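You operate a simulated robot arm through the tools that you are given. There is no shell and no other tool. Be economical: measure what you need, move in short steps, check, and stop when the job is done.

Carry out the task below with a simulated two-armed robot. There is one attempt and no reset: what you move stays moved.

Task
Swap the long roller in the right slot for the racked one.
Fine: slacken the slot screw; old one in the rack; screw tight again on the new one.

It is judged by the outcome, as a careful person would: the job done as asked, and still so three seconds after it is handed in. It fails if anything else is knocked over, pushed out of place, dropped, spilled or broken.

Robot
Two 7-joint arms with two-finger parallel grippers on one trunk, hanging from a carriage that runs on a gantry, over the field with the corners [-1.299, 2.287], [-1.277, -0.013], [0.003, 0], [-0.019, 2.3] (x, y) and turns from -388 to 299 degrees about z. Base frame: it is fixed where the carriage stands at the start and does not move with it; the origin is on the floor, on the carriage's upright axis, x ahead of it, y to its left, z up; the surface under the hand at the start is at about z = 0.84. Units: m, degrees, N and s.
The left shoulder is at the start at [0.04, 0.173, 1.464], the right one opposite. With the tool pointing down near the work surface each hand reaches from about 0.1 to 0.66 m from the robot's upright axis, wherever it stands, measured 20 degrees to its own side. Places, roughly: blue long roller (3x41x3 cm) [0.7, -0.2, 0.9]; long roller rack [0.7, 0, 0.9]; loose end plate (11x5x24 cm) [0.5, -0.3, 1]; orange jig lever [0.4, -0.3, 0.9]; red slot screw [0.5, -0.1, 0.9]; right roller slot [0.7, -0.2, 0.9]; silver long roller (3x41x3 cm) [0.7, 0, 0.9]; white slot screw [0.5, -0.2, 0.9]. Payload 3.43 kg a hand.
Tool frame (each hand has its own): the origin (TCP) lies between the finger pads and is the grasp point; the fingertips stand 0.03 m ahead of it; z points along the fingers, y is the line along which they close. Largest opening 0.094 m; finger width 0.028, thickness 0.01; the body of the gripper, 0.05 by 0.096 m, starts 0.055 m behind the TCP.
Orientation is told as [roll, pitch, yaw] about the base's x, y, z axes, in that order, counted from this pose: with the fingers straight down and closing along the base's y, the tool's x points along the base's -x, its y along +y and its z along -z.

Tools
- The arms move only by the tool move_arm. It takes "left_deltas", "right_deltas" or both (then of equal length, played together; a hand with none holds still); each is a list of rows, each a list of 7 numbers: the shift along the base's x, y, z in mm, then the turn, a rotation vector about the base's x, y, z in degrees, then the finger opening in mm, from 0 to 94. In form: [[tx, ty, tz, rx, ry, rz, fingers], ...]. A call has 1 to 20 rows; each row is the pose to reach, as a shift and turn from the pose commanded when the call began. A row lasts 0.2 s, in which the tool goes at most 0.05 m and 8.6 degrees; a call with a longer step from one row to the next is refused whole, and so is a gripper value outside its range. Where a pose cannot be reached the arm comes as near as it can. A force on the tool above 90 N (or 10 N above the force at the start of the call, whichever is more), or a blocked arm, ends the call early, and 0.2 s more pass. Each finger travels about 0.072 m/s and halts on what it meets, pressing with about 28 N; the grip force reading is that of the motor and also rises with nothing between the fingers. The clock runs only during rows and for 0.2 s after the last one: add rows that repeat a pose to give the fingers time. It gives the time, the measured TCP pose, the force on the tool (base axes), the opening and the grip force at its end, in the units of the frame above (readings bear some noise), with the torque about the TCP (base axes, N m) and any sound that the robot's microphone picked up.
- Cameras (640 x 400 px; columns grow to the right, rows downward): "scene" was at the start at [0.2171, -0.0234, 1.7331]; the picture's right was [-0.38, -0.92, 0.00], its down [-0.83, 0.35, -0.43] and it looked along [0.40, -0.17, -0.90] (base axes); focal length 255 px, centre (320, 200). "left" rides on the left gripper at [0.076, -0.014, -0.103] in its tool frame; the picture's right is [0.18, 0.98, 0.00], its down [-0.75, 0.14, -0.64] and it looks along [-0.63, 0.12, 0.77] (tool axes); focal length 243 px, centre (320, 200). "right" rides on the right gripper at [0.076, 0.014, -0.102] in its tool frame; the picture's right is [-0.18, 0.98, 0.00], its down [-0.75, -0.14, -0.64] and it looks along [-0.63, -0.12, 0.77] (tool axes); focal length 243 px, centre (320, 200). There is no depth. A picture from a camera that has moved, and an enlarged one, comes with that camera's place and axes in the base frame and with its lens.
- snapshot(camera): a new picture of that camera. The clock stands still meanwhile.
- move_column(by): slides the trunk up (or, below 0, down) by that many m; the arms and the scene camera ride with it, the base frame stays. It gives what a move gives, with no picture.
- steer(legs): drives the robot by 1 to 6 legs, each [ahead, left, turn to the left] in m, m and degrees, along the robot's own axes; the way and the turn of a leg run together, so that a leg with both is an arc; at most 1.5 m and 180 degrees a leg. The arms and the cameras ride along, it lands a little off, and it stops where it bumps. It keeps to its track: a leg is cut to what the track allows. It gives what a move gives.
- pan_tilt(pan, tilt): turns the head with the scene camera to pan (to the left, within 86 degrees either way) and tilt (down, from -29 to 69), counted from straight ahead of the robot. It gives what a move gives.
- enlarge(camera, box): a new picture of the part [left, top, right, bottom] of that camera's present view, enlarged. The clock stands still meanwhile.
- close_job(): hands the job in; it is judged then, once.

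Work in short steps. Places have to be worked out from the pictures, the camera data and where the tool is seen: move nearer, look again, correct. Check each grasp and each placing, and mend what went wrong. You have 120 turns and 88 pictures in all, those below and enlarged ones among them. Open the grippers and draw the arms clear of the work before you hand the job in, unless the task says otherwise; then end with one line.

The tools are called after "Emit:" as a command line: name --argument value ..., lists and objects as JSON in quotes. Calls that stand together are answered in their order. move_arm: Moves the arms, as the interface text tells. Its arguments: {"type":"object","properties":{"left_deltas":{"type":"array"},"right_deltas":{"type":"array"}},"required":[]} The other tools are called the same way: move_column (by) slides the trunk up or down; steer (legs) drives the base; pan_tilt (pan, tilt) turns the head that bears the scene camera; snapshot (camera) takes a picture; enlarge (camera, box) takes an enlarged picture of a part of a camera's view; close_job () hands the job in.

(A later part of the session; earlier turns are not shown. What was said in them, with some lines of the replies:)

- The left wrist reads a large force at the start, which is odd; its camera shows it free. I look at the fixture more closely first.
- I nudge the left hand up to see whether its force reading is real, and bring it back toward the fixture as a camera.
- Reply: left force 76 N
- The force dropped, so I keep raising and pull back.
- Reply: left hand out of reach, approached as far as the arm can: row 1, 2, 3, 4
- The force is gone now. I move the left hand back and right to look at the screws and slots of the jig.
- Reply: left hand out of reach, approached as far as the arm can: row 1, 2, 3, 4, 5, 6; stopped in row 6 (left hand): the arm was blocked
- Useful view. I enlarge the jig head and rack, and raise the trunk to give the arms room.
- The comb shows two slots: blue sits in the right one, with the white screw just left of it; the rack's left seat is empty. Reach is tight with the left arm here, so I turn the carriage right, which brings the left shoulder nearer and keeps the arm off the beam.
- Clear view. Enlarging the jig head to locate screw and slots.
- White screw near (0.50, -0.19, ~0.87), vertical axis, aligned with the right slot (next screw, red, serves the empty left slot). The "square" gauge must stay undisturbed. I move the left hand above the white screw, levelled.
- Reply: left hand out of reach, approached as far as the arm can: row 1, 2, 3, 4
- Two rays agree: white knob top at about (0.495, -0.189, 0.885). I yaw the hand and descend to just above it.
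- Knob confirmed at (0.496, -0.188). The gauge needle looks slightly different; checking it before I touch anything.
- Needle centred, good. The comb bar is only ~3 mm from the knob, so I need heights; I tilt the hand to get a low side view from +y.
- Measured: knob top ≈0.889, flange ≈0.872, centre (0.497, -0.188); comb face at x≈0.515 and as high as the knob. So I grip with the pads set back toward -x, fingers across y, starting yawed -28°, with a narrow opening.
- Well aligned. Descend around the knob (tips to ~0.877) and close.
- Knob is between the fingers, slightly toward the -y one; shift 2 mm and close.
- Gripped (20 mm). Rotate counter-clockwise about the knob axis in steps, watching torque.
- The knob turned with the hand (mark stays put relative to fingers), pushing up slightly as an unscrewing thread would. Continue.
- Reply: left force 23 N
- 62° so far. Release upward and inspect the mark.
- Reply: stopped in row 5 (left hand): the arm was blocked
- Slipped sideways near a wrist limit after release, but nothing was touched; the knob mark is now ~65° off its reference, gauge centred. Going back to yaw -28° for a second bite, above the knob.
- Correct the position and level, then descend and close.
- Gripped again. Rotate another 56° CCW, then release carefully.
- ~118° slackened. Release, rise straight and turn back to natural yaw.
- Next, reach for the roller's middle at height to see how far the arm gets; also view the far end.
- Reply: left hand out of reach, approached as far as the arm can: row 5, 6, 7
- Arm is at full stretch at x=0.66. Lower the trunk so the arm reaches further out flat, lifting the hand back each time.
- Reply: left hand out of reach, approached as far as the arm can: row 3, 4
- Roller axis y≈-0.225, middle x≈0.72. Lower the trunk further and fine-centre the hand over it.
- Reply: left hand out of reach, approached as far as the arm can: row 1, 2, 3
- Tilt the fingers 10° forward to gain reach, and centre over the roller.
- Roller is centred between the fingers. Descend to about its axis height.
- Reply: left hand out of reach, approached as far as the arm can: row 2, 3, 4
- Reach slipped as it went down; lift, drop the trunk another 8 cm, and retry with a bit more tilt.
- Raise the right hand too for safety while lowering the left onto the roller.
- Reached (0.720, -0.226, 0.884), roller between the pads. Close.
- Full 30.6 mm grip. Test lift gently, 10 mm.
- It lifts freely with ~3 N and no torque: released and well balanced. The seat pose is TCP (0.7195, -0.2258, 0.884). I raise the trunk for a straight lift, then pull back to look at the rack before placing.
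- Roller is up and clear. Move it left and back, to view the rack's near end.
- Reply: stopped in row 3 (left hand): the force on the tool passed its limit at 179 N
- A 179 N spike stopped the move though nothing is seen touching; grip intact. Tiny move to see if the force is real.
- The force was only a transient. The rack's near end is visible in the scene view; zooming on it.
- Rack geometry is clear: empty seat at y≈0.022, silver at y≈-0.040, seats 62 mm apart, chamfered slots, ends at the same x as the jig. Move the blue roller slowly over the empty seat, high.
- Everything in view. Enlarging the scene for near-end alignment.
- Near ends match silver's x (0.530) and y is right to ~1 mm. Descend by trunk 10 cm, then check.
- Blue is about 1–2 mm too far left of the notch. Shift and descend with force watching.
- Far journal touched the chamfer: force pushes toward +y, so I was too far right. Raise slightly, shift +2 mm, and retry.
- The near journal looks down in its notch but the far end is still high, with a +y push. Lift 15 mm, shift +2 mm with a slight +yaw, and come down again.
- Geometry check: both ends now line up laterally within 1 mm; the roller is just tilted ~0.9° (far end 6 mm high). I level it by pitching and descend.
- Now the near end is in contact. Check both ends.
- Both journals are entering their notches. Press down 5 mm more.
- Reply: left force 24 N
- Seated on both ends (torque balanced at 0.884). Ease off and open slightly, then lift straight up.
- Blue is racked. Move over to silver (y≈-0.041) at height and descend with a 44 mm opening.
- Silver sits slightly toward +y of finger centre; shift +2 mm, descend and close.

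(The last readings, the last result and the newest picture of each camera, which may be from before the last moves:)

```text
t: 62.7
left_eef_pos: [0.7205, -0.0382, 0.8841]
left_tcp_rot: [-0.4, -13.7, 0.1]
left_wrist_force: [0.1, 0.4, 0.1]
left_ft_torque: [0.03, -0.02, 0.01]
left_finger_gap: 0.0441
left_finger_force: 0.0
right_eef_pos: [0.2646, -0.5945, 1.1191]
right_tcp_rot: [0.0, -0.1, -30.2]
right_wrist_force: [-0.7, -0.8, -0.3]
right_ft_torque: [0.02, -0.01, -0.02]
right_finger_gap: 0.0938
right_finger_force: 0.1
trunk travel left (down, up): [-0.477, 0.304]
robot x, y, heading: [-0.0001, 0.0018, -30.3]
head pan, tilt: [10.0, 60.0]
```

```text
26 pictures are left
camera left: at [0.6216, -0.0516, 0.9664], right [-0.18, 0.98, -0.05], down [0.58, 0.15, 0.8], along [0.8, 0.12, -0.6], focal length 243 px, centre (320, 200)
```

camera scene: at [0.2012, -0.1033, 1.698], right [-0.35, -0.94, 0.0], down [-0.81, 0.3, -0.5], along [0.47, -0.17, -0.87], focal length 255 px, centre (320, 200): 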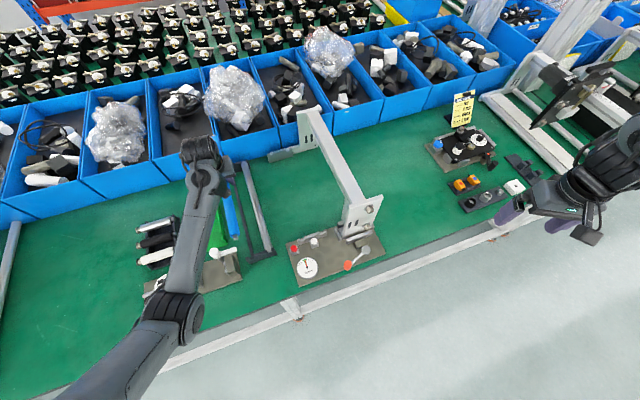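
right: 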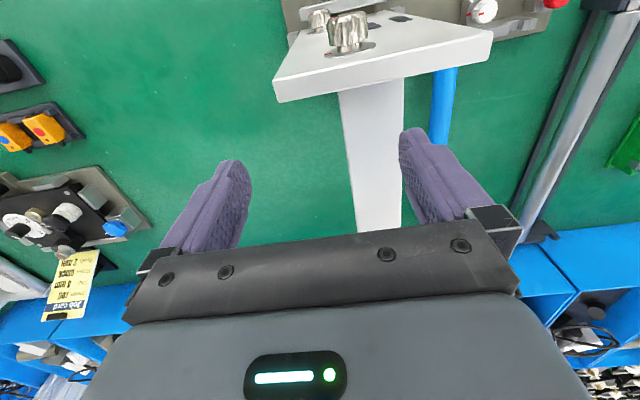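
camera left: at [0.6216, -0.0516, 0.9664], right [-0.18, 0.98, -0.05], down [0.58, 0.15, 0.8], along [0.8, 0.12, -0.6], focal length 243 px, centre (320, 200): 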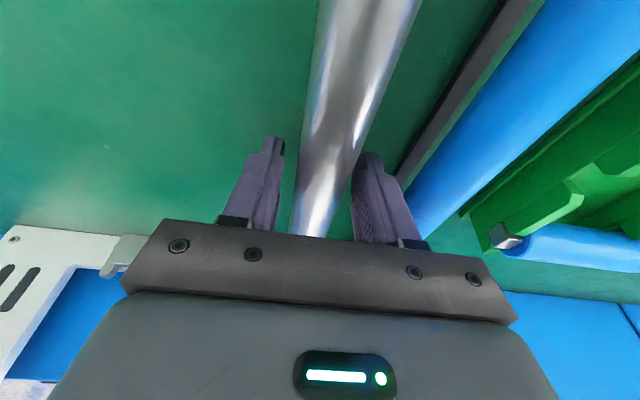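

Emit:
move_arm --left_deltas '[[0, 1.5, 0, 0, 0, 0, 44], [0, 1.5, 0, 0, 0, 0, 35], [0, 1.5, 0, 0, 0, 0, 30], [0, 1.5, 0, 0, 0, 0, 20], [0, 1.5, 0, 0, 0, 0, 20]]'

```text
t: 63.9
left_eef_pos: [0.7205, -0.0392, 0.8838]
left_tcp_rot: [-0.5, -13.8, 0.0]
left_wrist_force: [-0.5, -2.6, 0.5]
left_ft_torque: [-0.02, -0.05, 0.11]
left_finger_gap: 0.0304
left_finger_force: 28.2
right_eef_pos: [0.2646, -0.5951, 1.1215]
right_tcp_rot: [0.0, 0.0, -30.2]
right_wrist_force: [-0.2, -1.1, -0.7]
right_ft_torque: [0.01, 0.0, -0.01]
right_finger_gap: 0.094
right_finger_force: 0.1
trunk travel left (down, up): [-0.477, 0.304]
robot x, y, heading: [-0.0004, -0.0024, -30.0]
head pan, tilt: [10.0, 60.0]
```

Gripped. Lift 70 mm straight up.

Emit:
move_arm --left_deltas '[[0, 0, 3, 0, 0, 0, 20], [0, 0, 8, 0, 0, 0, 20], [0, 0, 20, 0, 0, 0, 20], [0, 0, 45, 0, 0, 0, 20], [0, 0, 70, 0, 0, 0, 20], [0, 0, 70, 0, 0, 0, 20]]'

Emit:
enlarge --camera "scene" --box '[170, 110, 330, 270]'

```text
t: 65.3
left_eef_pos: [0.7201, -0.0387, 0.9554]
left_tcp_rot: [-0.3, -13.7, 0.2]
left_wrist_force: [-0.6, 0.6, -4.3]
left_ft_torque: [0.0, -0.02, 0.0]
left_finger_gap: 0.0307
left_finger_force: 27.9
right_eef_pos: [0.2635, -0.5933, 1.1214]
right_tcp_rot: [-0.1, 0.1, -30.1]
right_wrist_force: [0.0, 0.0, 0.2]
right_ft_torque: [0.0, 0.0, -0.03]
right_finger_gap: 0.0939
right_finger_force: 0.1
trunk travel left (down, up): [-0.477, 0.304]
robot x, y, heading: [0.0, -0.0003, -30.1]
head pan, tilt: [10.0, 60.0]
```

```text
2.50 times, centred on (250, 190) of scene
camera zoom: at [0.201, -0.1033, 1.598], right [-0.35, -0.94, 0.0], down [-0.81, 0.3, -0.5], along [0.47, -0.17, -0.87], focal length 636 px, centre (495, 225)
```

zoom: 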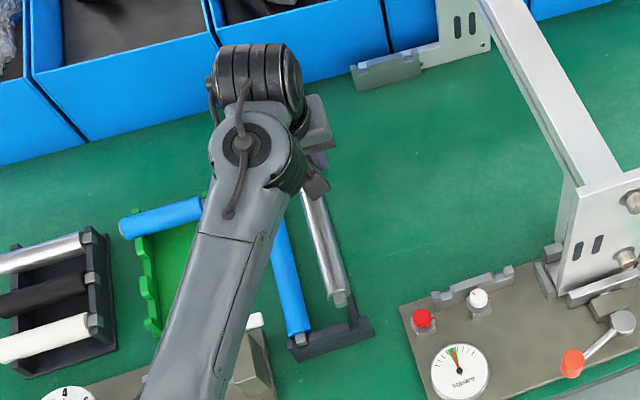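

Silver is clear. Carry it slowly over the right slot, rising a bit.

Emit:
move_arm --left_deltas '[[0, -10, 10, 0, 0, 0, 20], [0, -25, 25, 0, 0, 0, 20], [0, -40, 40, 0, 0, 0, 20], [0, -55, 55, 0, 0, 0, 20], [0, -70, 70, 0, 0, 0, 20], [0, -85, 80, 0, 0, 0, 20], [0, -100, 85, 0, 0, -0.3, 20], [0, -115, 85, 0, 0, -0.3, 20], [0, -130, 85, 0, 0, -0.3, 20], [0, -145, 85, 0, 0, -0.3, 20], [0, -160, 85, 0, 0, -0.3, 20], [0, -175, 85, 0, 0, -0.3, 20], [0, -186, 85, 0, 0, -0.3, 20], [0, -186, 85, 0, 0, -0.3, 20]]'

Emit:
move_column --by -0.09

```text
t: 68.3
left_eef_pos: [0.7203, -0.2246, 1.0398]
left_tcp_rot: [-0.3, -13.6, -0.1]
left_wrist_force: [-0.8, 0.3, -3.6]
left_ft_torque: [0.0, -0.03, 0.0]
left_finger_gap: 0.0307
left_finger_force: 27.9
right_eef_pos: [0.2641, -0.5944, 1.1199]
right_tcp_rot: [0.0, 0.0, -30.2]
right_wrist_force: [0.1, 0.1, 0.7]
right_ft_torque: [0.0, -0.05, 0.0]
right_finger_gap: 0.0941
right_finger_force: 0.1
trunk travel left (down, up): [-0.477, 0.304]
robot x, y, heading: [0.0015, -0.0028, -30.2]
head pan, tilt: [10.0, 60.0]
```

```text
t: 69.5
left_eef_pos: [0.7204, -0.2259, 0.9489]
left_tcp_rot: [-0.4, -13.7, -0.2]
left_wrist_force: [1.4, -0.1, -3.3]
left_ft_torque: [0.02, -0.03, 0.02]
left_finger_gap: 0.0308
left_finger_force: 28.4
right_eef_pos: [0.2652, -0.5946, 1.0317]
right_tcp_rot: [0.0, -0.1, -30.2]
right_wrist_force: [-0.4, 0.3, 0.1]
right_ft_torque: [0.03, 0.0, -0.03]
right_finger_gap: 0.0941
right_finger_force: 0.0
trunk travel left (down, up): [-0.387, 0.394]
robot x, y, heading: [0.0008, -0.0014, -30.1]
head pan, tilt: [10.0, 60.0]
```

Above the slot at z 0.949. Descend to 0.912 and check the near end.

Emit:
move_arm --left_deltas '[[0, 0, -12, 0, 0, 0, 20], [0, 0, -24, 0, 0, 0, 20], [0, 0, -36, 0, 0, 0, 20], [0, 0, -36, 0, 0, 0, 20]]'

Emit:
snapshot --camera "scene"

```text
t: 70.5
left_eef_pos: [0.7203, -0.2248, 0.9121]
left_tcp_rot: [-0.4, -13.7, -0.1]
left_wrist_force: [-0.1, -0.9, -3.0]
left_ft_torque: [0.02, -0.01, 0.01]
left_finger_gap: 0.0309
left_finger_force: 28.1
right_eef_pos: [0.264, -0.5935, 1.0314]
right_tcp_rot: [0.0, -0.1, -30.2]
right_wrist_force: [0.5, -0.1, -0.1]
right_ft_torque: [-0.03, 0.03, 0.01]
right_finger_gap: 0.0938
right_finger_force: 0.0
trunk travel left (down, up): [-0.387, 0.394]
robot x, y, heading: [0.0007, 0.0002, -30.4]
head pan, tilt: [10.0, 60.0]
```

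```text
24 pictures are left
camera scene: at [0.2012, -0.1032, 1.508], right [-0.35, -0.94, 0.0], down [-0.81, 0.3, -0.5], along [0.47, -0.17, -0.87], focal length 255 px, centre (320, 200)
```

scene: 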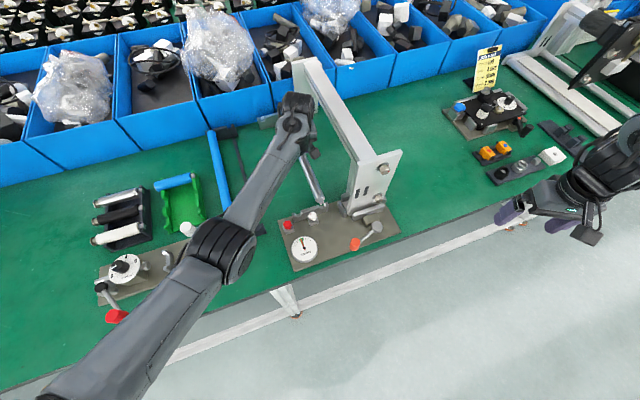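

Emit:
enlarge --camera "scene" --box '[275, 180, 355, 230]'

```text
8.00 times, centred on (315, 205) of scene
camera zoom: at [0.2012, -0.1032, 1.508], right [-0.35, -0.94, 0.0], down [-0.81, 0.3, -0.5], along [0.47, -0.17, -0.87], focal length 2037 px, centre (360, 160)
```

zoom: 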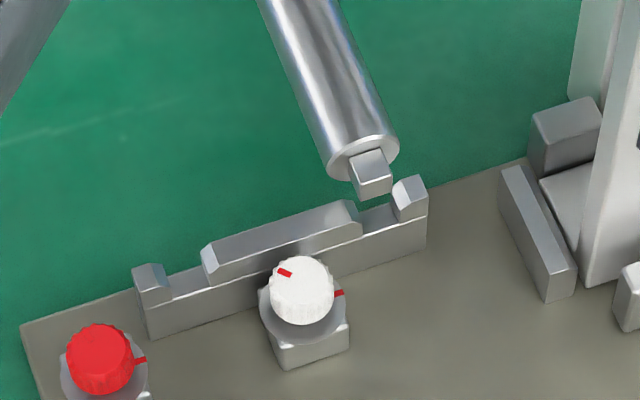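

Aligned within ~1 mm. Shift -1 mm in y and lower into the slot.

Emit:
move_arm --left_deltas '[[0, -1, -7, 0, 0, 0, 20], [0, -1, -14, 0, 0, 0, 20], [0, -1, -20, 0, 0, 0, 20], [0, -1, -25, 0, 0, 0, 20], [0, -1, -28, 0, 0, 0, 20]]'

Emit:
enlarge --camera "scene" --box '[275, 180, 355, 230]'

```text
t: 71.7
left_eef_pos: [0.7205, -0.2255, 0.8863]
left_tcp_rot: [-0.3, -13.8, -0.3]
left_wrist_force: [-0.6, 1.5, 0.2]
left_ft_torque: [0.02, 0.57, 0.1]
left_finger_gap: 0.0309
left_finger_force: 27.3
right_eef_pos: [0.2647, -0.5942, 1.0307]
right_tcp_rot: [0.0, 0.0, -30.2]
right_wrist_force: [0.0, 0.5, -0.1]
right_ft_torque: [-0.04, 0.02, 0.0]
right_finger_gap: 0.0938
right_finger_force: 0.1
trunk travel left (down, up): [-0.387, 0.394]
robot x, y, heading: [0.0, 0.0022, -30.0]
head pan, tilt: [10.0, 60.0]
```

```text
8.00 times, centred on (315, 205) of scene
camera zoom: at [0.2011, -0.1029, 1.508], right [-0.34, -0.94, 0.0], down [-0.81, 0.3, -0.5], along [0.47, -0.17, -0.87], focal length 2037 px, centre (360, 160)
```

zoom: 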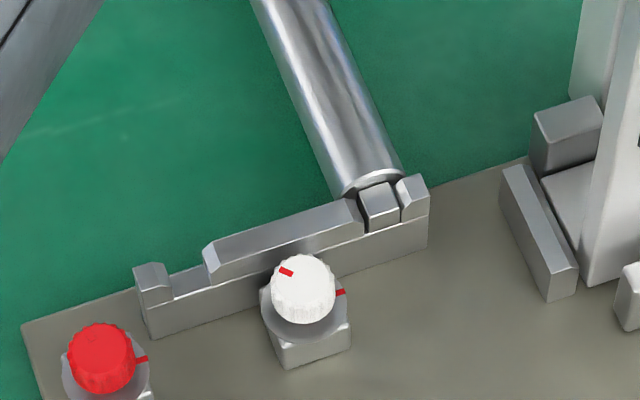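

Near journal is in. Press a few mm more to seat the far end.

Emit:
move_arm --left_deltas '[[0, 0, -2, 0, 0, 0, 20], [0, 0, -3.5, 0, 0, 0, 20], [0, 0, -5, 0, 0, 0, 20]]'

Emit:
enlarge --camera "scene" --box '[245, 90, 325, 140]'

```text
t: 72.5
left_eef_pos: [0.7215, -0.2261, 0.882]
left_tcp_rot: [-0.5, -14.0, -0.1]
left_wrist_force: [-7.4, 6.0, 21.7]
left_ft_torque: [0.06, 0.01, 0.42]
left_finger_gap: 0.0314
left_finger_force: 28.3
right_eef_pos: [0.2656, -0.5931, 1.0307]
right_tcp_rot: [-0.1, 0.1, -30.3]
right_wrist_force: [-0.4, 0.3, 0.0]
right_ft_torque: [-0.03, 0.0, -0.02]
right_finger_gap: 0.094
right_finger_force: 0.0
trunk travel left (down, up): [-0.387, 0.394]
robot x, y, heading: [-0.0014, 0.0006, -30.2]
head pan, tilt: [10.0, 60.0]
```

```text
8.00 times, centred on (285, 115) of scene
camera zoom: at [0.2017, -0.1029, 1.5083], right [-0.34, -0.94, 0.0], down [-0.81, 0.3, -0.5], along [0.47, -0.17, -0.87], focal length 2037 px, centre (600, 880)
```

zoom: 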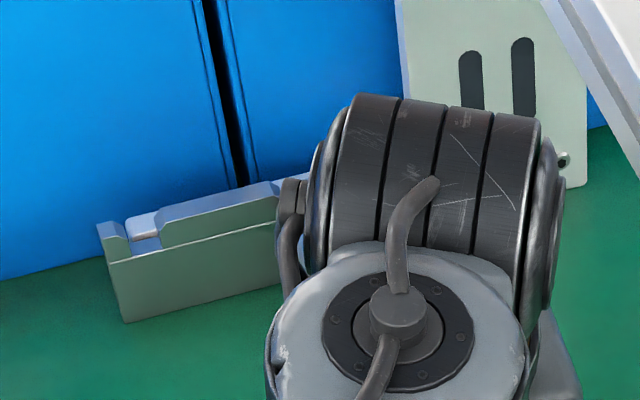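

Both ends bear evenly at the same height as the blue one did. Ease off, open, and lift away.

Emit:
move_arm --left_deltas '[[0, 0, 2, 0, 0, 0, 20], [0, 0, 2, 0, 0, 0, 34], [0, 0, 2, 0, 0, 0, 48], [0, 0, 2, 0, 0, 0, 56], [0, 0, 20, 0, 0, 0, 56], [0, 0, 50, 0, 0, 0, 56], [0, 0, 80, 0, 0, 0, 56]]'

Emit:
move_column --by 0.25

Emit:
snapshot --camera "left"

```text
t: 74.1
left_eef_pos: [0.7225, -0.2267, 0.962]
left_tcp_rot: [-0.5, -13.8, -0.2]
left_wrist_force: [-0.5, 0.1, 0.6]
left_ft_torque: [-0.01, -0.02, 0.01]
left_finger_gap: 0.0562
left_finger_force: 0.1
right_eef_pos: [0.2648, -0.5943, 1.0309]
right_tcp_rot: [0.0, -0.1, -30.2]
right_wrist_force: [0.0, -0.4, 0.8]
right_ft_torque: [0.03, 0.0, -0.02]
right_finger_gap: 0.094
right_finger_force: 0.1
trunk travel left (down, up): [-0.387, 0.394]
robot x, y, heading: [0.0019, 0.001, -30.0]
head pan, tilt: [10.0, 60.0]
```

```text
t: 76.7
left_eef_pos: [0.7206, -0.2253, 1.2101]
left_tcp_rot: [-0.3, -13.8, -0.2]
left_wrist_force: [0.0, -0.6, 0.1]
left_ft_torque: [-0.01, -0.01, -0.02]
left_finger_gap: 0.0561
left_finger_force: 0.1
right_eef_pos: [0.265, -0.5943, 1.2803]
right_tcp_rot: [0.0, 0.0, -30.1]
right_wrist_force: [-0.6, 0.3, 0.1]
right_ft_torque: [-0.01, 0.04, 0.0]
right_finger_gap: 0.0941
right_finger_force: 0.0
trunk travel left (down, up): [-0.637, 0.144]
robot x, y, heading: [-0.001, 0.003, -30.2]
head pan, tilt: [10.0, 60.0]
```

```text
20 pictures are left
camera left: at [0.6222, -0.2372, 1.2922], right [-0.17, 0.98, -0.05], down [0.58, 0.14, 0.8], along [0.8, 0.11, -0.6], focal length 243 px, centre (320, 200)
```

left: 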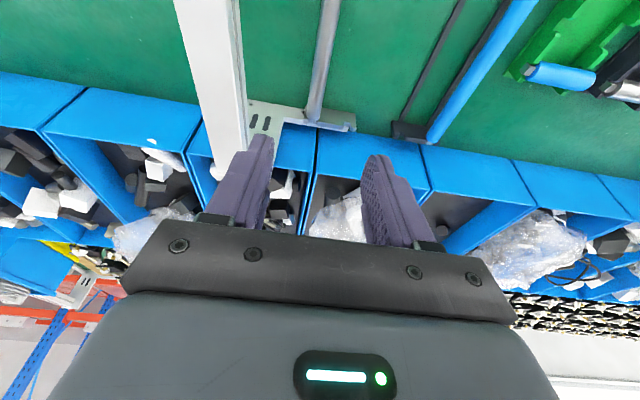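

Both rollers look right. Now back to the white screw: raise the trunk, then draw the hand back slowly, levelling it.

Emit:
move_column --by 0.08

Emit:
move_arm --left_deltas '[[-8, 10, -8, 0, 1, 0, 56], [-20, 20, -20, 0, 2, 0, 56], [-35, 28, -35, 0, 3, 0, 56], [-50, 28, -50, 0, 4, 0, 56], [-70, 28, -65, 0, 5, 0, 56], [-90, 28, -85, 0, 6, 0, 56], [-110, 28, -105, 0, 7, 0, 56], [-130, 28, -125, 0, 8, 0, 56], [-150, 28, -145, 0, 9, 0, 50], [-170, 28, -165, 0, 10, 0, 50], [-190, 28, -185, 0, 11, 0, 45], [-210, 28, -205, 0, 12, 0, 40], [-225, 28, -220, 0, 13, 0, 35], [-235, 28, -220, 0, 13.8, 0, 30], [-235, 28, -220, 0, 13.8, 0, 30]]'

```text
t: 77.9
left_eef_pos: [0.7216, -0.2258, 1.2901]
left_tcp_rot: [-0.3, -13.8, -0.2]
left_wrist_force: [1.0, -0.1, -1.1]
left_ft_torque: [0.01, -0.02, -0.03]
left_finger_gap: 0.056
left_finger_force: 0.0
right_eef_pos: [0.2637, -0.5933, 1.36]
right_tcp_rot: [0.1, 0.0, -30.2]
right_wrist_force: [0.6, -0.3, 0.0]
right_ft_torque: [-0.01, 0.0, -0.02]
right_finger_gap: 0.0941
right_finger_force: 0.0
trunk travel left (down, up): [-0.717, 0.064]
robot x, y, heading: [-0.0001, -0.0027, -29.9]
head pan, tilt: [10.0, 60.0]
```

```text
t: 81.1
left_eef_pos: [0.4841, -0.1975, 1.0712]
left_tcp_rot: [-0.4, 0.1, -0.1]
left_wrist_force: [0.0, 1.1, 0.6]
left_ft_torque: [-0.01, 0.02, 0.01]
left_finger_gap: 0.0298
left_finger_force: 0.0
right_eef_pos: [0.265, -0.593, 1.3608]
right_tcp_rot: [0.0, 0.0, -30.2]
right_wrist_force: [0.3, 0.3, -0.7]
right_ft_torque: [-0.02, 0.0, 0.0]
right_finger_gap: 0.0939
right_finger_force: 0.0
trunk travel left (down, up): [-0.717, 0.064]
robot x, y, heading: [0.0006, -0.0001, -30.2]
head pan, tilt: [10.0, 60.0]
```

Yaw to +28° and descend over the knob, at the pose where I last released it.

Emit:
move_arm --left_deltas '[[1, 0, -30, 0, 0, 7, 30], [1.5, 0, -60, 0, 0, 14, 30], [1.5, 0, -90, 0, 0, 21, 30], [1.5, 0, -116, 0, 0, 28, 30], [1.5, 0, -116, 0, 0, 28, 30]]'

Emit:
enlarge --camera "left" --box '[200, 0, 440, 220]'

```text
t: 82.3
left_eef_pos: [0.4962, -0.1849, 0.9503]
left_tcp_rot: [0.1, -0.8, 28.4]
left_wrist_force: [-0.7, -0.2, 0.0]
left_ft_torque: [0.01, 0.0, 0.01]
left_finger_gap: 0.0299
left_finger_force: 0.1
right_eef_pos: [0.2644, -0.5941, 1.3607]
right_tcp_rot: [0.0, 0.0, -30.2]
right_wrist_force: [-0.5, -0.1, -0.5]
right_ft_torque: [-0.04, 0.0, 0.02]
right_finger_gap: 0.0939
right_finger_force: 0.1
trunk travel left (down, up): [-0.717, 0.064]
robot x, y, heading: [-0.0025, -0.0013, -30.5]
head pan, tilt: [10.0, 60.0]
```

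```text
1.82 times, centred on (320, 110) of left
camera zoom: at [0.4346, -0.2344, 1.052], right [-0.63, 0.78, 0.0], down [0.59, 0.48, 0.65], along [0.51, 0.41, -0.76], focal length 441 px, centre (320, 364)
```

zoom: 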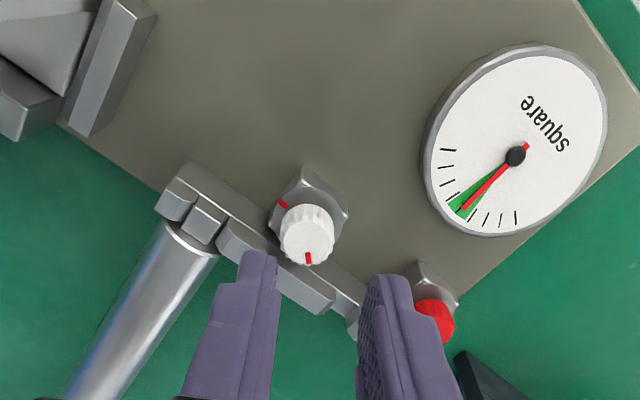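

At yaw 28° the wrist limit pushes it off. Use +14° instead and take smaller bites.

Emit:
move_arm --left_deltas '[[-4, -3, 5, 0, 0.4, -7, 30], [-10.4, -8.6, 5, 0, 0.8, -14.4, 30], [-10.4, -8.6, 5, 0, 0.8, -14.4, 30]]'

Emit:
enlarge --camera "left" --box '[200, 0, 440, 220]'

```text
t: 83.1
left_eef_pos: [0.4922, -0.2048, 0.9645]
left_tcp_rot: [-0.4, -0.3, 13.7]
left_wrist_force: [0.4, 0.9, -0.1]
left_ft_torque: [0.0, 0.01, 0.02]
left_finger_gap: 0.03
left_finger_force: 0.0
right_eef_pos: [0.2646, -0.5937, 1.3602]
right_tcp_rot: [0.1, -0.1, -30.2]
right_wrist_force: [-0.5, -0.4, 0.2]
right_ft_torque: [0.03, 0.03, 0.01]
right_finger_gap: 0.094
right_finger_force: 0.0
trunk travel left (down, up): [-0.717, 0.064]
robot x, y, heading: [0.0011, 0.0014, -30.2]
head pan, tilt: [10.0, 60.0]
```

```text
1.82 times, centred on (320, 110) of left
camera zoom: at [0.4202, -0.2341, 1.0677], right [-0.41, 0.91, -0.01], down [0.69, 0.32, 0.64], along [0.59, 0.26, -0.76], focal length 441 px, centre (320, 364)
```

zoom: 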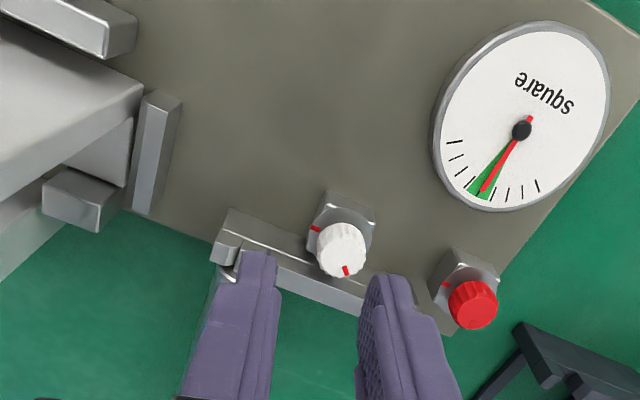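

The command offset was misjudged; correct to (0.486, -0.192) with yaw ~6°.

Emit:
move_arm --left_deltas '[[5, 6, -2, 0, 0, -4, 30], [10.6, 13.6, -5, 0, 0, -8, 30], [10.6, 13.6, -5, 0, 0, -8, 30], [10.6, 13.6, -5, 0, 0, -8, 30]]'

```text
t: 84.1
left_eef_pos: [0.4875, -0.1935, 0.9539]
left_tcp_rot: [-0.1, 0.8, 5.4]
left_wrist_force: [-0.5, -0.6, -0.8]
left_ft_torque: [0.0, 0.04, 0.0]
left_finger_gap: 0.0298
left_finger_force: 0.1
right_eef_pos: [0.265, -0.5932, 1.3608]
right_tcp_rot: [0.0, 0.0, -30.2]
right_wrist_force: [-0.2, 0.1, 0.2]
right_ft_torque: [-0.04, 0.02, 0.01]
right_finger_gap: 0.0939
right_finger_force: 0.0
trunk travel left (down, up): [-0.717, 0.064]
robot x, y, heading: [0.0004, 0.0044, -30.0]
head pan, tilt: [10.0, 60.0]
```

On target. Descend and grip.

Emit:
move_arm --left_deltas '[[-1.5, 1.5, 0, 0, -0.8, 0, 30], [-1.5, 1.5, -20, 0, -0.8, 0, 30], [-1.5, 1.5, -40, 0, -0.8, 0, 30], [-1.5, 1.5, -45, 0, -0.8, 0, 30], [-1.5, 1.5, -45, 0, -0.8, 0, 22], [-1.5, 1.5, -45, 0, -0.8, 0, 15], [-1.5, 1.5, -45, 0, -0.8, 0, 15], [-1.5, 1.5, -45, 0, -0.8, 0, 15]]'

Emit:
enlarge --camera "left" --box '[200, 40, 440, 260]'

```text
t: 85.9
left_eef_pos: [0.4861, -0.1921, 0.9088]
left_tcp_rot: [-0.3, 0.0, 5.4]
left_wrist_force: [0.4, -5.4, -2.3]
left_ft_torque: [-0.02, -0.19, -0.03]
left_finger_gap: 0.0212
left_finger_force: 45.0
right_eef_pos: [0.2634, -0.5952, 1.3608]
right_tcp_rot: [0.0, 0.0, -30.3]
right_wrist_force: [-0.1, -0.1, 1.0]
right_ft_torque: [0.02, 0.0, 0.0]
right_finger_gap: 0.0941
right_finger_force: 0.1
trunk travel left (down, up): [-0.717, 0.064]
robot x, y, heading: [-0.0008, -0.0012, -30.1]
head pan, tilt: [10.0, 60.0]
```

```text
1.82 times, centred on (320, 150) of left
camera zoom: at [0.4104, -0.2121, 1.012], right [-0.28, 0.96, 0.0], down [0.74, 0.21, 0.64], along [0.62, 0.17, -0.77], focal length 441 px, centre (320, 291)
```

zoom: 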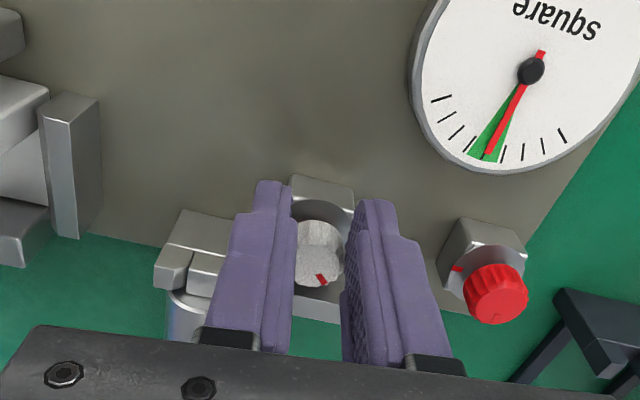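

Gripped. Turn clockwise ~43°.

Emit:
move_arm --left_deltas '[[0, 1.4, 0, 0, 0, -8, 15], [0.1, 2.9, -0.2, 0, 0, -16, 15], [0.5, 4.3, -0.3, 0, 0, -24, 15], [1.0, 5.6, -0.5, 0, 0, -32, 15], [1.8, 6.8, -0.7, 0, 0, -40, 15], [2.1, 7.3, -0.8, 0, 0, -43, 15]]'

```text
t: 87.3
left_eef_pos: [0.4881, -0.1825, 0.9081]
left_tcp_rot: [-0.2, 0.0, -37.5]
left_wrist_force: [-0.2, 0.1, -1.4]
left_ft_torque: [-0.09, -0.21, 0.0]
left_finger_gap: 0.0206
left_finger_force: 45.2
right_eef_pos: [0.2638, -0.5931, 1.3609]
right_tcp_rot: [-0.1, 0.0, -30.3]
right_wrist_force: [-0.4, -0.4, -0.2]
right_ft_torque: [-0.01, -0.01, 0.0]
right_finger_gap: 0.0937
right_finger_force: 0.0
trunk travel left (down, up): [-0.717, 0.064]
robot x, y, heading: [0.0039, 0.0006, -30.2]
head pan, tilt: [10.0, 60.0]
```

Turned smoothly. Ratchet: open, lift, swing back +46°, lower and regrip.

Emit:
move_arm --left_deltas '[[0, 0, 0, 0, 0, 0, 26], [0, 0, 0, 0, 0, 0, 27], [0, 0, 15, 0, 0, 0, 27], [0, 0, 35, 0, 0, 0, 30], [-0.4, -1.5, 40, 0, 0, 8, 30], [-0.8, -3, 40, 0, 0, 16, 30], [-1.2, -4.5, 40, 0, 0, 24, 30], [-1.6, -6, 40, 0, 0, 32, 30], [-2, -7, 40, 0, 0, 40, 30], [-2.1, -7.8, 40, 0, 0, 46, 30], [-2.1, -7.8, 40, 0, 0, 46, 30]]'

Emit:
enlarge --camera "left" --box '[200, 0, 440, 220]'

```text
t: 89.7
left_eef_pos: [0.4922, -0.1828, 0.9469]
left_tcp_rot: [0.3, -0.6, 8.9]
left_wrist_force: [-0.6, -0.7, 0.9]
left_ft_torque: [0.01, -0.03, 0.02]
left_finger_gap: 0.0299
left_finger_force: 0.1
right_eef_pos: [0.2637, -0.5933, 1.3602]
right_tcp_rot: [0.0, 0.1, -30.3]
right_wrist_force: [0.0, 0.8, -0.1]
right_ft_torque: [0.01, -0.01, 0.02]
right_finger_gap: 0.0939
right_finger_force: 0.0
trunk travel left (down, up): [-0.717, 0.064]
robot x, y, heading: [0.0012, 0.0006, -30.3]
head pan, tilt: [10.0, 60.0]
```

```text
1.82 times, centred on (320, 110) of left
camera zoom: at [0.4189, -0.2082, 1.0484], right [-0.33, 0.94, 0.0], down [0.72, 0.25, 0.65], along [0.61, 0.22, -0.76], focal length 441 px, centre (320, 364)
```

zoom: 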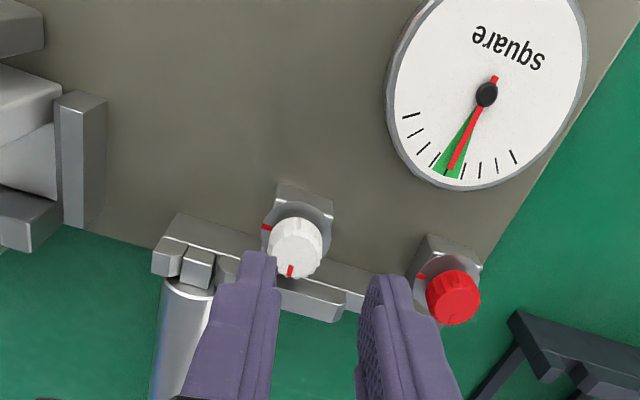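

~75° remain. Nudge back to yaw ~5° where the arm tracks well.

Emit:
move_arm --left_deltas '[[-1, -1, 2, 0, 0, -2, 30], [0, 0.7, 4, 0, 0, -4, 30], [0, 0.7, 4, 0, 0, -4, 30], [0, 0.7, 4, 0, 0, -4, 30]]'

```text
t: 90.7
left_eef_pos: [0.4949, -0.1891, 0.956]
left_tcp_rot: [-0.3, -0.7, 4.6]
left_wrist_force: [-0.2, 0.8, -0.3]
left_ft_torque: [0.0, 0.0, 0.0]
left_finger_gap: 0.0301
left_finger_force: 0.0
right_eef_pos: [0.2656, -0.594, 1.3606]
right_tcp_rot: [0.0, -0.1, -30.2]
right_wrist_force: [-0.3, -0.3, -0.7]
right_ft_torque: [0.0, 0.01, 0.01]
right_finger_gap: 0.094
right_finger_force: 0.1
trunk travel left (down, up): [-0.717, 0.064]
robot x, y, heading: [-0.006, 0.003, -30.2]
head pan, tilt: [10.0, 60.0]
```

Emit:
move_arm --left_deltas '[[-5, -1.5, 0, 0, 0.4, 0, 30], [-9, -2.5, 0, 0, 0.7, 0, 30], [-9, -2.5, 0, 0, 0.7, 0, 30]]'

```text
t: 91.5
left_eef_pos: [0.4943, -0.1887, 0.9587]
left_tcp_rot: [0.0, -0.7, 4.9]
left_wrist_force: [-0.4, 1.0, -0.2]
left_ft_torque: [-0.02, -0.01, 0.0]
left_finger_gap: 0.0301
left_finger_force: 0.1
right_eef_pos: [0.2644, -0.5936, 1.3609]
right_tcp_rot: [-0.1, -0.2, -30.1]
right_wrist_force: [-0.2, 0.4, 1.1]
right_ft_torque: [-0.02, -0.01, -0.01]
right_finger_gap: 0.094
right_finger_force: 0.1
trunk travel left (down, up): [-0.717, 0.064]
robot x, y, heading: [0.0058, 0.0008, -30.3]
head pan, tilt: [10.0, 60.0]
```

Still held by a limit; reduce yaw by another 10° and recentre the command.

Emit:
move_arm --left_deltas '[[5, 2, -3, 0, 0, -5, 30], [9, 3, -6, 0, -0.3, -10, 30], [9, 3, -6, 0, -0.7, -10, 30], [9, 3, -6, 0, -0.7, -10, 30]]'

```text
t: 92.5
left_eef_pos: [0.4853, -0.1911, 0.9467]
left_tcp_rot: [-0.2, 0.0, -5.6]
left_wrist_force: [0.1, 1.0, 0.1]
left_ft_torque: [0.0, 0.0, 0.01]
left_finger_gap: 0.0298
left_finger_force: 0.1
right_eef_pos: [0.2641, -0.5926, 1.3601]
right_tcp_rot: [0.0, 0.0, -30.2]
right_wrist_force: [0.2, -0.6, -0.7]
right_ft_torque: [0.0, -0.02, -0.01]
right_finger_gap: 0.094
right_finger_force: 0.1
trunk travel left (down, up): [-0.717, 0.064]
robot x, y, heading: [0.0027, -0.0016, -30.0]
head pan, tilt: [10.0, 60.0]
```

Tracks again. Descend around the knob and swing to +12° while low (open), then grip.

Emit:
move_arm --left_deltas '[[0.3, 1, -15, 0, 0, 0, 30], [0.3, 1, -30, 0, 0, 0, 30], [0.3, 1, -38, 0, 0, 0, 30], [0.2, 0, -38, 0, 0, 6, 30], [0.3, -1, -38, 0, 0, 12, 30], [0.6, -2, -38, 0, 0, 18, 30], [0.6, -2, -38, 0, 0, 18, 30]]'

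```text
t: 94.1
left_eef_pos: [0.4867, -0.1918, 0.909]
left_tcp_rot: [-0.1, 0.0, 12.5]
left_wrist_force: [-0.5, -0.2, 0.7]
left_ft_torque: [0.0, -0.01, 0.03]
left_finger_gap: 0.03
left_finger_force: 0.1
right_eef_pos: [0.2645, -0.5942, 1.3611]
right_tcp_rot: [0.1, -0.1, -30.1]
right_wrist_force: [0.0, -0.4, -0.1]
right_ft_torque: [-0.01, 0.02, 0.02]
right_finger_gap: 0.0943
right_finger_force: 0.1
trunk travel left (down, up): [-0.717, 0.064]
robot x, y, heading: [-0.0024, 0.0003, -30.1]
head pan, tilt: [10.0, 60.0]
```

Good, low is fine. Swing further to +26° and grip.

Emit:
move_arm --left_deltas '[[0.2, -1.4, 0, 0, 0, 7, 30], [0.4, -2.8, 0, 0, 0, 13.5, 30], [0.4, -2.8, 0, 0, 0, 13.5, 22], [0.4, -2.8, 0, 0, 0, 13.5, 15], [0.4, -2.8, 0, 0, 0, 13.5, 15], [0.4, -2.8, 0, 0, 0, 13.5, 15]]'

Emit:
enlarge --camera "left" --box '[200, 40, 440, 260]'

```text
t: 95.5
left_eef_pos: [0.4878, -0.1963, 0.9095]
left_tcp_rot: [-0.2, -0.1, 26.0]
left_wrist_force: [1.8, -4.3, 0.3]
left_ft_torque: [0.13, -0.04, -0.08]
left_finger_gap: 0.0205
left_finger_force: 45.2
right_eef_pos: [0.2645, -0.5947, 1.3612]
right_tcp_rot: [0.0, 0.0, -30.2]
right_wrist_force: [-0.2, -0.4, -0.2]
right_ft_torque: [-0.01, 0.01, 0.01]
right_finger_gap: 0.094
right_finger_force: 0.1
trunk travel left (down, up): [-0.717, 0.064]
robot x, y, heading: [0.0046, 0.0033, -30.1]
head pan, tilt: [10.0, 60.0]
```

```text
1.82 times, centred on (320, 150) of left
camera zoom: at [0.4252, -0.2408, 1.0121], right [-0.6, 0.8, 0.0], down [0.61, 0.46, 0.64], along [0.52, 0.38, -0.77], focal length 441 px, centre (320, 291)
```

zoom: 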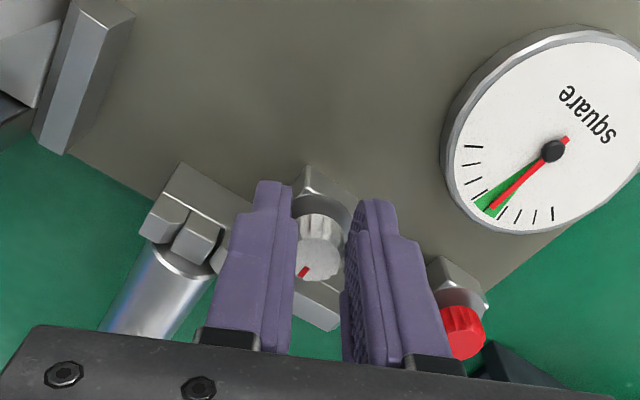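

Gripped at +26°. Turn clockwise 64°.

Emit:
move_arm --left_deltas '[[-0.5, 1.3, 0, 0, 0, -8, 15], [-0.9, 2.7, -0.2, 0, 0, -16, 15], [-1.0, 4.2, -0.3, 0, 0, -24, 15], [-1.0, 5.6, -0.5, 0, 0, -32, 15], [-0.7, 7.0, -0.7, 0, 0, -40, 15], [-0.3, 8.4, -0.9, 0, 0, -48, 15], [0.3, 9.7, -1.1, 0, 0, -56, 15], [1.1, 10.9, -1.3, 0, 0, -64, 15]]'

Emit:
enlarge --camera "left" --box '[200, 40, 440, 260]'

```text
t: 97.3
left_eef_pos: [0.4897, -0.1847, 0.9082]
left_tcp_rot: [-0.1, -0.1, -38.2]
left_wrist_force: [7.2, -2.0, -6.4]
left_ft_torque: [0.36, -0.06, 0.05]
left_finger_gap: 0.0208
left_finger_force: 44.6
right_eef_pos: [0.2654, -0.5946, 1.3595]
right_tcp_rot: [0.0, 0.0, -30.1]
right_wrist_force: [0.3, -0.1, -0.1]
right_ft_torque: [0.02, -0.04, 0.0]
right_finger_gap: 0.094
right_finger_force: 0.1
trunk travel left (down, up): [-0.717, 0.064]
robot x, y, heading: [-0.0005, -0.0009, -30.3]
head pan, tilt: [10.0, 60.0]
```

```text
1.82 times, centred on (320, 150) of left
camera zoom: at [0.4201, -0.1469, 1.0106], right [0.46, 0.89, 0.0], down [0.68, -0.35, 0.64], along [0.57, -0.3, -0.77], focal length 441 px, centre (320, 291)
```

zoom: 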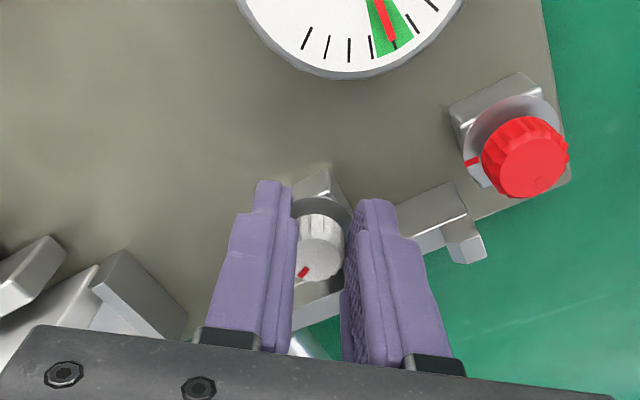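

107° done; ~11° plus final tightening left. Ratchet back while staying low: open, swing to +8°, regrip.

Emit:
move_arm --left_deltas '[[-1.5, -0.5, 0, 0, 0, 0, 25], [-1.5, -1, 0, 0, 0, 4, 27], [-1.2, -3, 0, 0, 0, 12, 28], [-1.4, -4.5, 0, 0, 0, 20, 29], [-1.9, -6, 0, 0, 0, 28, 29], [-2.1, -7, 0, 0, 0, 36, 29], [-2.2, -8, 0.3, 0, 0, 46, 29], [-2.2, -8, 0.3, 0, 0, 46, 29]]'

```text
refused: row 7 steps farther than a row can; nothing moved
```

Emit:
move_arm --left_deltas '[[-1.5, -0.5, 0, 0, 0, 0, 25], [-1.5, -1, 0, 0, 0, 4, 27], [-1.2, -3, 0, 0, 0, 12, 28], [-1.4, -4.5, 0, 0, 0, 20, 29], [-1.9, -6, 0, 0, 0, 28, 29], [-2.1, -7, 0, 0, 0, 36, 29], [-2.2, -7.6, 0, 0, 0, 44, 29], [-2.2, -8, 0.3, 0, 0, 46, 29], [-2.2, -8, 0.3, 0, 0, 46, 29]]'

Emit:
enlarge --camera "left" --box '[200, 40, 440, 260]'

```text
t: 99.3
left_eef_pos: [0.4866, -0.1902, 0.9088]
left_tcp_rot: [-0.1, -0.1, 8.0]
left_wrist_force: [-1.1, 0.3, 0.1]
left_ft_torque: [0.02, 0.02, -0.02]
left_finger_gap: 0.029
left_finger_force: 0.0
right_eef_pos: [0.2649, -0.5945, 1.3612]
right_tcp_rot: [0.0, 0.0, -30.3]
right_wrist_force: [-0.6, 0.2, -0.4]
right_ft_torque: [-0.04, 0.05, -0.02]
right_finger_gap: 0.0941
right_finger_force: 0.0
trunk travel left (down, up): [-0.717, 0.064]
robot x, y, heading: [0.0025, 0.0007, -30.4]
head pan, tilt: [10.0, 60.0]
```

```text
1.82 times, centred on (320, 150) of left
camera zoom: at [0.4121, -0.2142, 1.0106], right [-0.32, 0.95, 0.0], down [0.73, 0.25, 0.64], along [0.61, 0.2, -0.77], focal length 441 px, centre (320, 291)
```

zoom: 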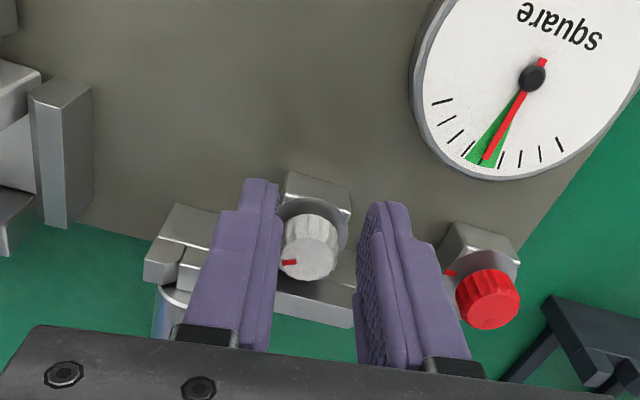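

Mark is ~20° short of its original position. Grip and turn clockwise 24°.

Emit:
move_arm --left_deltas '[[0, -1.5, 0, 0, 0, 0, 29], [0, -1.5, 0, 0, 0, 0, 20], [0, -1.5, 0, 0, 0, 0, 15], [0, -1.5, 0, 0, 0, 0, 15], [0, 0.1, 0, 0, 0, -8, 15], [0.1, 1.5, -0.1, 0, 0, -16, 15], [0.4, 2.9, -0.2, 0, 0, -24, 15]]'

Emit:
enlarge --camera "left" --box '[200, 40, 440, 260]'

```text
t: 100.9
left_eef_pos: [0.4865, -0.1878, 0.9075]
left_tcp_rot: [-0.2, 0.2, -16.1]
left_wrist_force: [-3.9, 3.3, 2.7]
left_ft_torque: [0.2, -0.33, 0.03]
left_finger_gap: 0.0207
left_finger_force: 44.9
right_eef_pos: [0.2639, -0.5937, 1.3614]
right_tcp_rot: [0.0, -0.1, -30.2]
right_wrist_force: [0.4, -0.4, -0.2]
right_ft_torque: [-0.01, 0.0, 0.02]
right_finger_gap: 0.0941
right_finger_force: 0.1
trunk travel left (down, up): [-0.717, 0.064]
robot x, y, heading: [0.001, -0.002, -30.3]
head pan, tilt: [10.0, 60.0]
```

```text
1.82 times, centred on (320, 150) of left
camera zoom: at [0.4088, -0.179, 1.01], right [0.1, 1.0, 0.0], down [0.76, -0.07, 0.64], along [0.64, -0.06, -0.77], focal length 441 px, centre (320, 291)
```

zoom: 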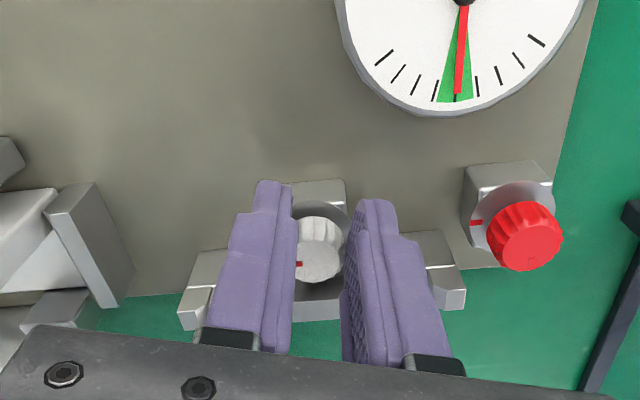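

The mark now points at its fixed reference. Try a further 12° to feel for the stop.

Emit:
move_arm --left_deltas '[[0.2, 1, -0.1, 0, 0, -6, 15], [0.5, 2, -0.1, 0, 0, -12, 15]]'

Emit:
enlarge --camera "left" --box '[200, 40, 440, 260]'

```text
t: 101.5
left_eef_pos: [0.4868, -0.1865, 0.9072]
left_tcp_rot: [-0.2, 0.0, -28.2]
left_wrist_force: [0.5, 2.8, -1.3]
left_ft_torque: [0.23, -0.23, 0.27]
left_finger_gap: 0.0204
left_finger_force: 45.0
right_eef_pos: [0.2651, -0.5927, 1.3597]
right_tcp_rot: [0.0, 0.0, -30.2]
right_wrist_force: [-0.1, -0.6, -0.5]
right_ft_torque: [0.01, -0.05, -0.01]
right_finger_gap: 0.0939
right_finger_force: 0.0
trunk travel left (down, up): [-0.717, 0.064]
robot x, y, heading: [0.0029, -0.0007, -30.0]
head pan, tilt: [10.0, 60.0]
```

```text
1.82 times, centred on (320, 150) of left
camera zoom: at [0.4132, -0.1608, 1.0101], right [0.3, 0.95, 0.0], down [0.73, -0.23, 0.64], along [0.61, -0.19, -0.77], focal length 441 px, centre (320, 291)
```

zoom: 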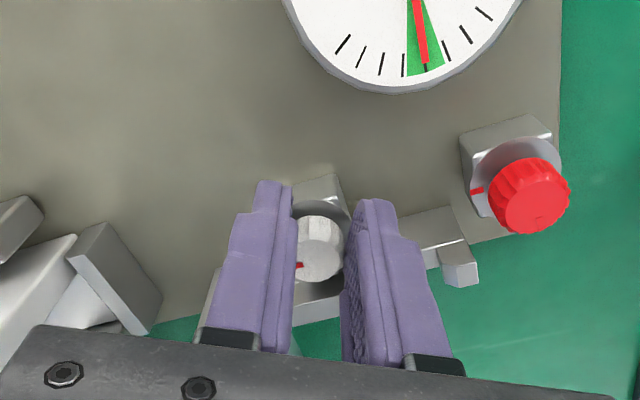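

Torque rose to 0.27 N·m and the mark is exactly where it was originally at this hand angle: screw at its stop. One last 5° nudge, then release and rise.

Emit:
move_arm --left_deltas '[[0.2, 0.7, 0, 0, 0, -5, 15], [0.2, 0.7, 0, 0, 0, -5, 15]]'

Emit:
move_arm --left_deltas '[[-1, 0, 0, 0, 0, 2, 24], [-1, 0, 0, 0, 0, 3, 28], [-1, 0, 20, 0, 0, 3, 28], [-1, 0, 50, 0, 0, 3, 40], [-1, 0, 90, 0, 0, 3, 60], [-1, 0, 130, 0, 0, 3, 60], [-1, 0, 150, 0, 0, 3, 60]]'

Emit:
enlarge --camera "left" --box '[200, 0, 440, 160]'

```text
t: 102.1
left_eef_pos: [0.488, -0.1844, 0.9076]
left_tcp_rot: [0.0, 0.0, -33.1]
left_wrist_force: [1.6, 5.6, -0.6]
left_ft_torque: [0.06, -0.24, 0.36]
left_finger_gap: 0.0208
left_finger_force: 45.0
right_eef_pos: [0.2645, -0.5939, 1.3599]
right_tcp_rot: [0.1, 0.0, -30.3]
right_wrist_force: [0.1, -0.4, 0.1]
right_ft_torque: [0.01, 0.01, -0.02]
right_finger_gap: 0.0941
right_finger_force: 0.1
trunk travel left (down, up): [-0.717, 0.064]
robot x, y, heading: [0.0016, -0.0022, -30.0]
head pan, tilt: [10.0, 60.0]
```

```text
t: 103.7
left_eef_pos: [0.4858, -0.1877, 1.0583]
left_tcp_rot: [0.0, 0.0, -30.1]
left_wrist_force: [-0.7, 0.3, 0.6]
left_ft_torque: [0.02, -0.01, 0.0]
left_finger_gap: 0.06
left_finger_force: 0.0
right_eef_pos: [0.2637, -0.593, 1.3597]
right_tcp_rot: [0.0, 0.0, -30.2]
right_wrist_force: [-0.3, -0.1, 0.1]
right_ft_torque: [0.01, 0.03, -0.01]
right_finger_gap: 0.0938
right_finger_force: 0.0
trunk travel left (down, up): [-0.717, 0.064]
robot x, y, heading: [0.0011, -0.0, -30.2]
head pan, tilt: [10.0, 60.0]
```

```text
2.50 times, centred on (320, 80) of left
camera zoom: at [0.413, -0.1595, 1.1596], right [0.33, 0.94, 0.0], down [0.72, -0.25, 0.64], along [0.6, -0.22, -0.77], focal length 606 px, centre (320, 500)
```

zoom: 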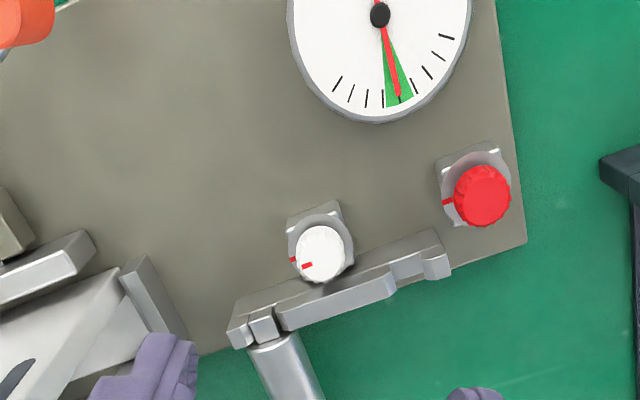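

Mark aligned as at the start, silver seated, gauge centred. Draw the hand clear, up and away, then a final look.

Emit:
move_column --by 0.06

Emit:
steer --legs '[[0, 0, 45]]'

Emit:
pan_tilt --pan -30 --tilt 60

Emit:
snapshot --camera "scene"

```text
t: 104.7
left_eef_pos: [0.4863, -0.1868, 1.1159]
left_tcp_rot: [0.0, 0.0, -30.1]
left_wrist_force: [-0.7, -0.2, 0.5]
left_ft_torque: [0.0, 0.0, 0.04]
left_finger_gap: 0.0599
left_finger_force: 0.1
right_eef_pos: [0.2652, -0.5946, 1.4207]
right_tcp_rot: [0.1, 0.1, -30.2]
right_wrist_force: [0.4, 0.4, 0.6]
right_ft_torque: [-0.07, 0.0, 0.03]
right_finger_gap: 0.0938
right_finger_force: 0.0
trunk travel left (down, up): [-0.777, 0.004]
robot x, y, heading: [-0.0012, -0.0009, -30.2]
head pan, tilt: [10.0, 60.0]
```

```text
t: 107.2
left_eef_pos: [0.4749, 0.2138, 1.1168]
left_tcp_rot: [-0.2, 0.0, 15.2]
left_wrist_force: [0.6, 0.5, 0.1]
left_ft_torque: [-0.04, 0.01, -0.01]
left_finger_gap: 0.06
left_finger_force: 0.1
right_eef_pos: [0.6083, -0.2302, 1.4198]
right_tcp_rot: [0.1, 0.0, 15.0]
right_wrist_force: [-0.6, 0.2, -0.7]
right_ft_torque: [0.04, -0.04, 0.02]
right_finger_gap: 0.094
right_finger_force: 0.1
trunk travel left (down, up): [-0.777, 0.004]
robot x, y, heading: [0.0022, -0.0018, 15.0]
head pan, tilt: [10.0, 60.0]
```

```text
t: 108.2
left_eef_pos: [0.4749, 0.2136, 1.1165]
left_tcp_rot: [-0.1, 0.0, 15.1]
left_wrist_force: [-0.5, 0.4, 0.6]
left_ft_torque: [0.0, 0.0, -0.01]
left_finger_gap: 0.0602
left_finger_force: 0.1
right_eef_pos: [0.6072, -0.2301, 1.4209]
right_tcp_rot: [0.0, -0.1, 15.0]
right_wrist_force: [0.5, 0.1, -0.4]
right_ft_torque: [0.01, -0.05, 0.0]
right_finger_gap: 0.0939
right_finger_force: 0.1
trunk travel left (down, up): [-0.777, 0.004]
robot x, y, heading: [-0.0007, -0.0002, 15.1]
head pan, tilt: [-30.0, 60.0]
```

```text
9 pictures are left
camera scene: at [0.2194, 0.0245, 1.8981], right [-0.26, -0.97, 0.0], down [-0.84, 0.22, -0.5], along [0.48, -0.13, -0.87], focal length 255 px, centre (320, 200)
```

scene: 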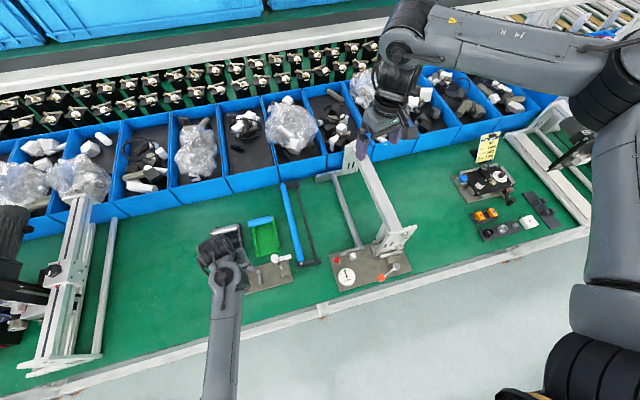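

All clear of the work; one zoom to confirm both rollers and the gauge.

Emit:
enlarge --camera "scene" --box '[260, 150, 430, 300]'

```text
2.67 times, centred on (345, 225) of scene
camera zoom: at [0.2194, 0.0245, 1.8981], right [-0.26, -0.97, 0.0], down [-0.84, 0.22, -0.5], along [0.48, -0.13, -0.87], focal length 679 px, centre (253, 133)
```

zoom: 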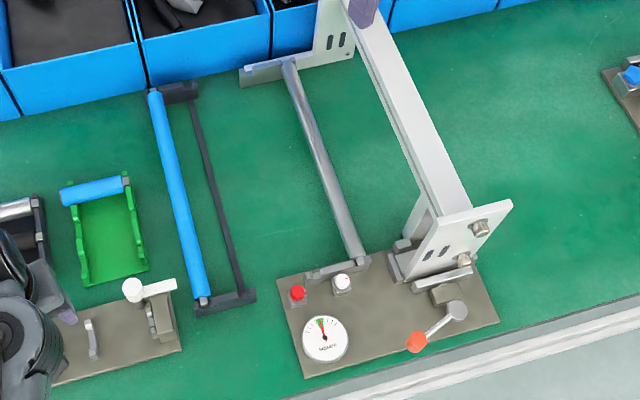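

The silver roller is in the right slot, the blue one is in the rack, the screw is tight and the gauge is still in the green. Handing in.

Emit:
close_job

```text
The job is handed in.
```

The silver roller is now in the right slot with the white screw tight again, the old blue one is in the rack, and nothing else looks moved in the final picture.
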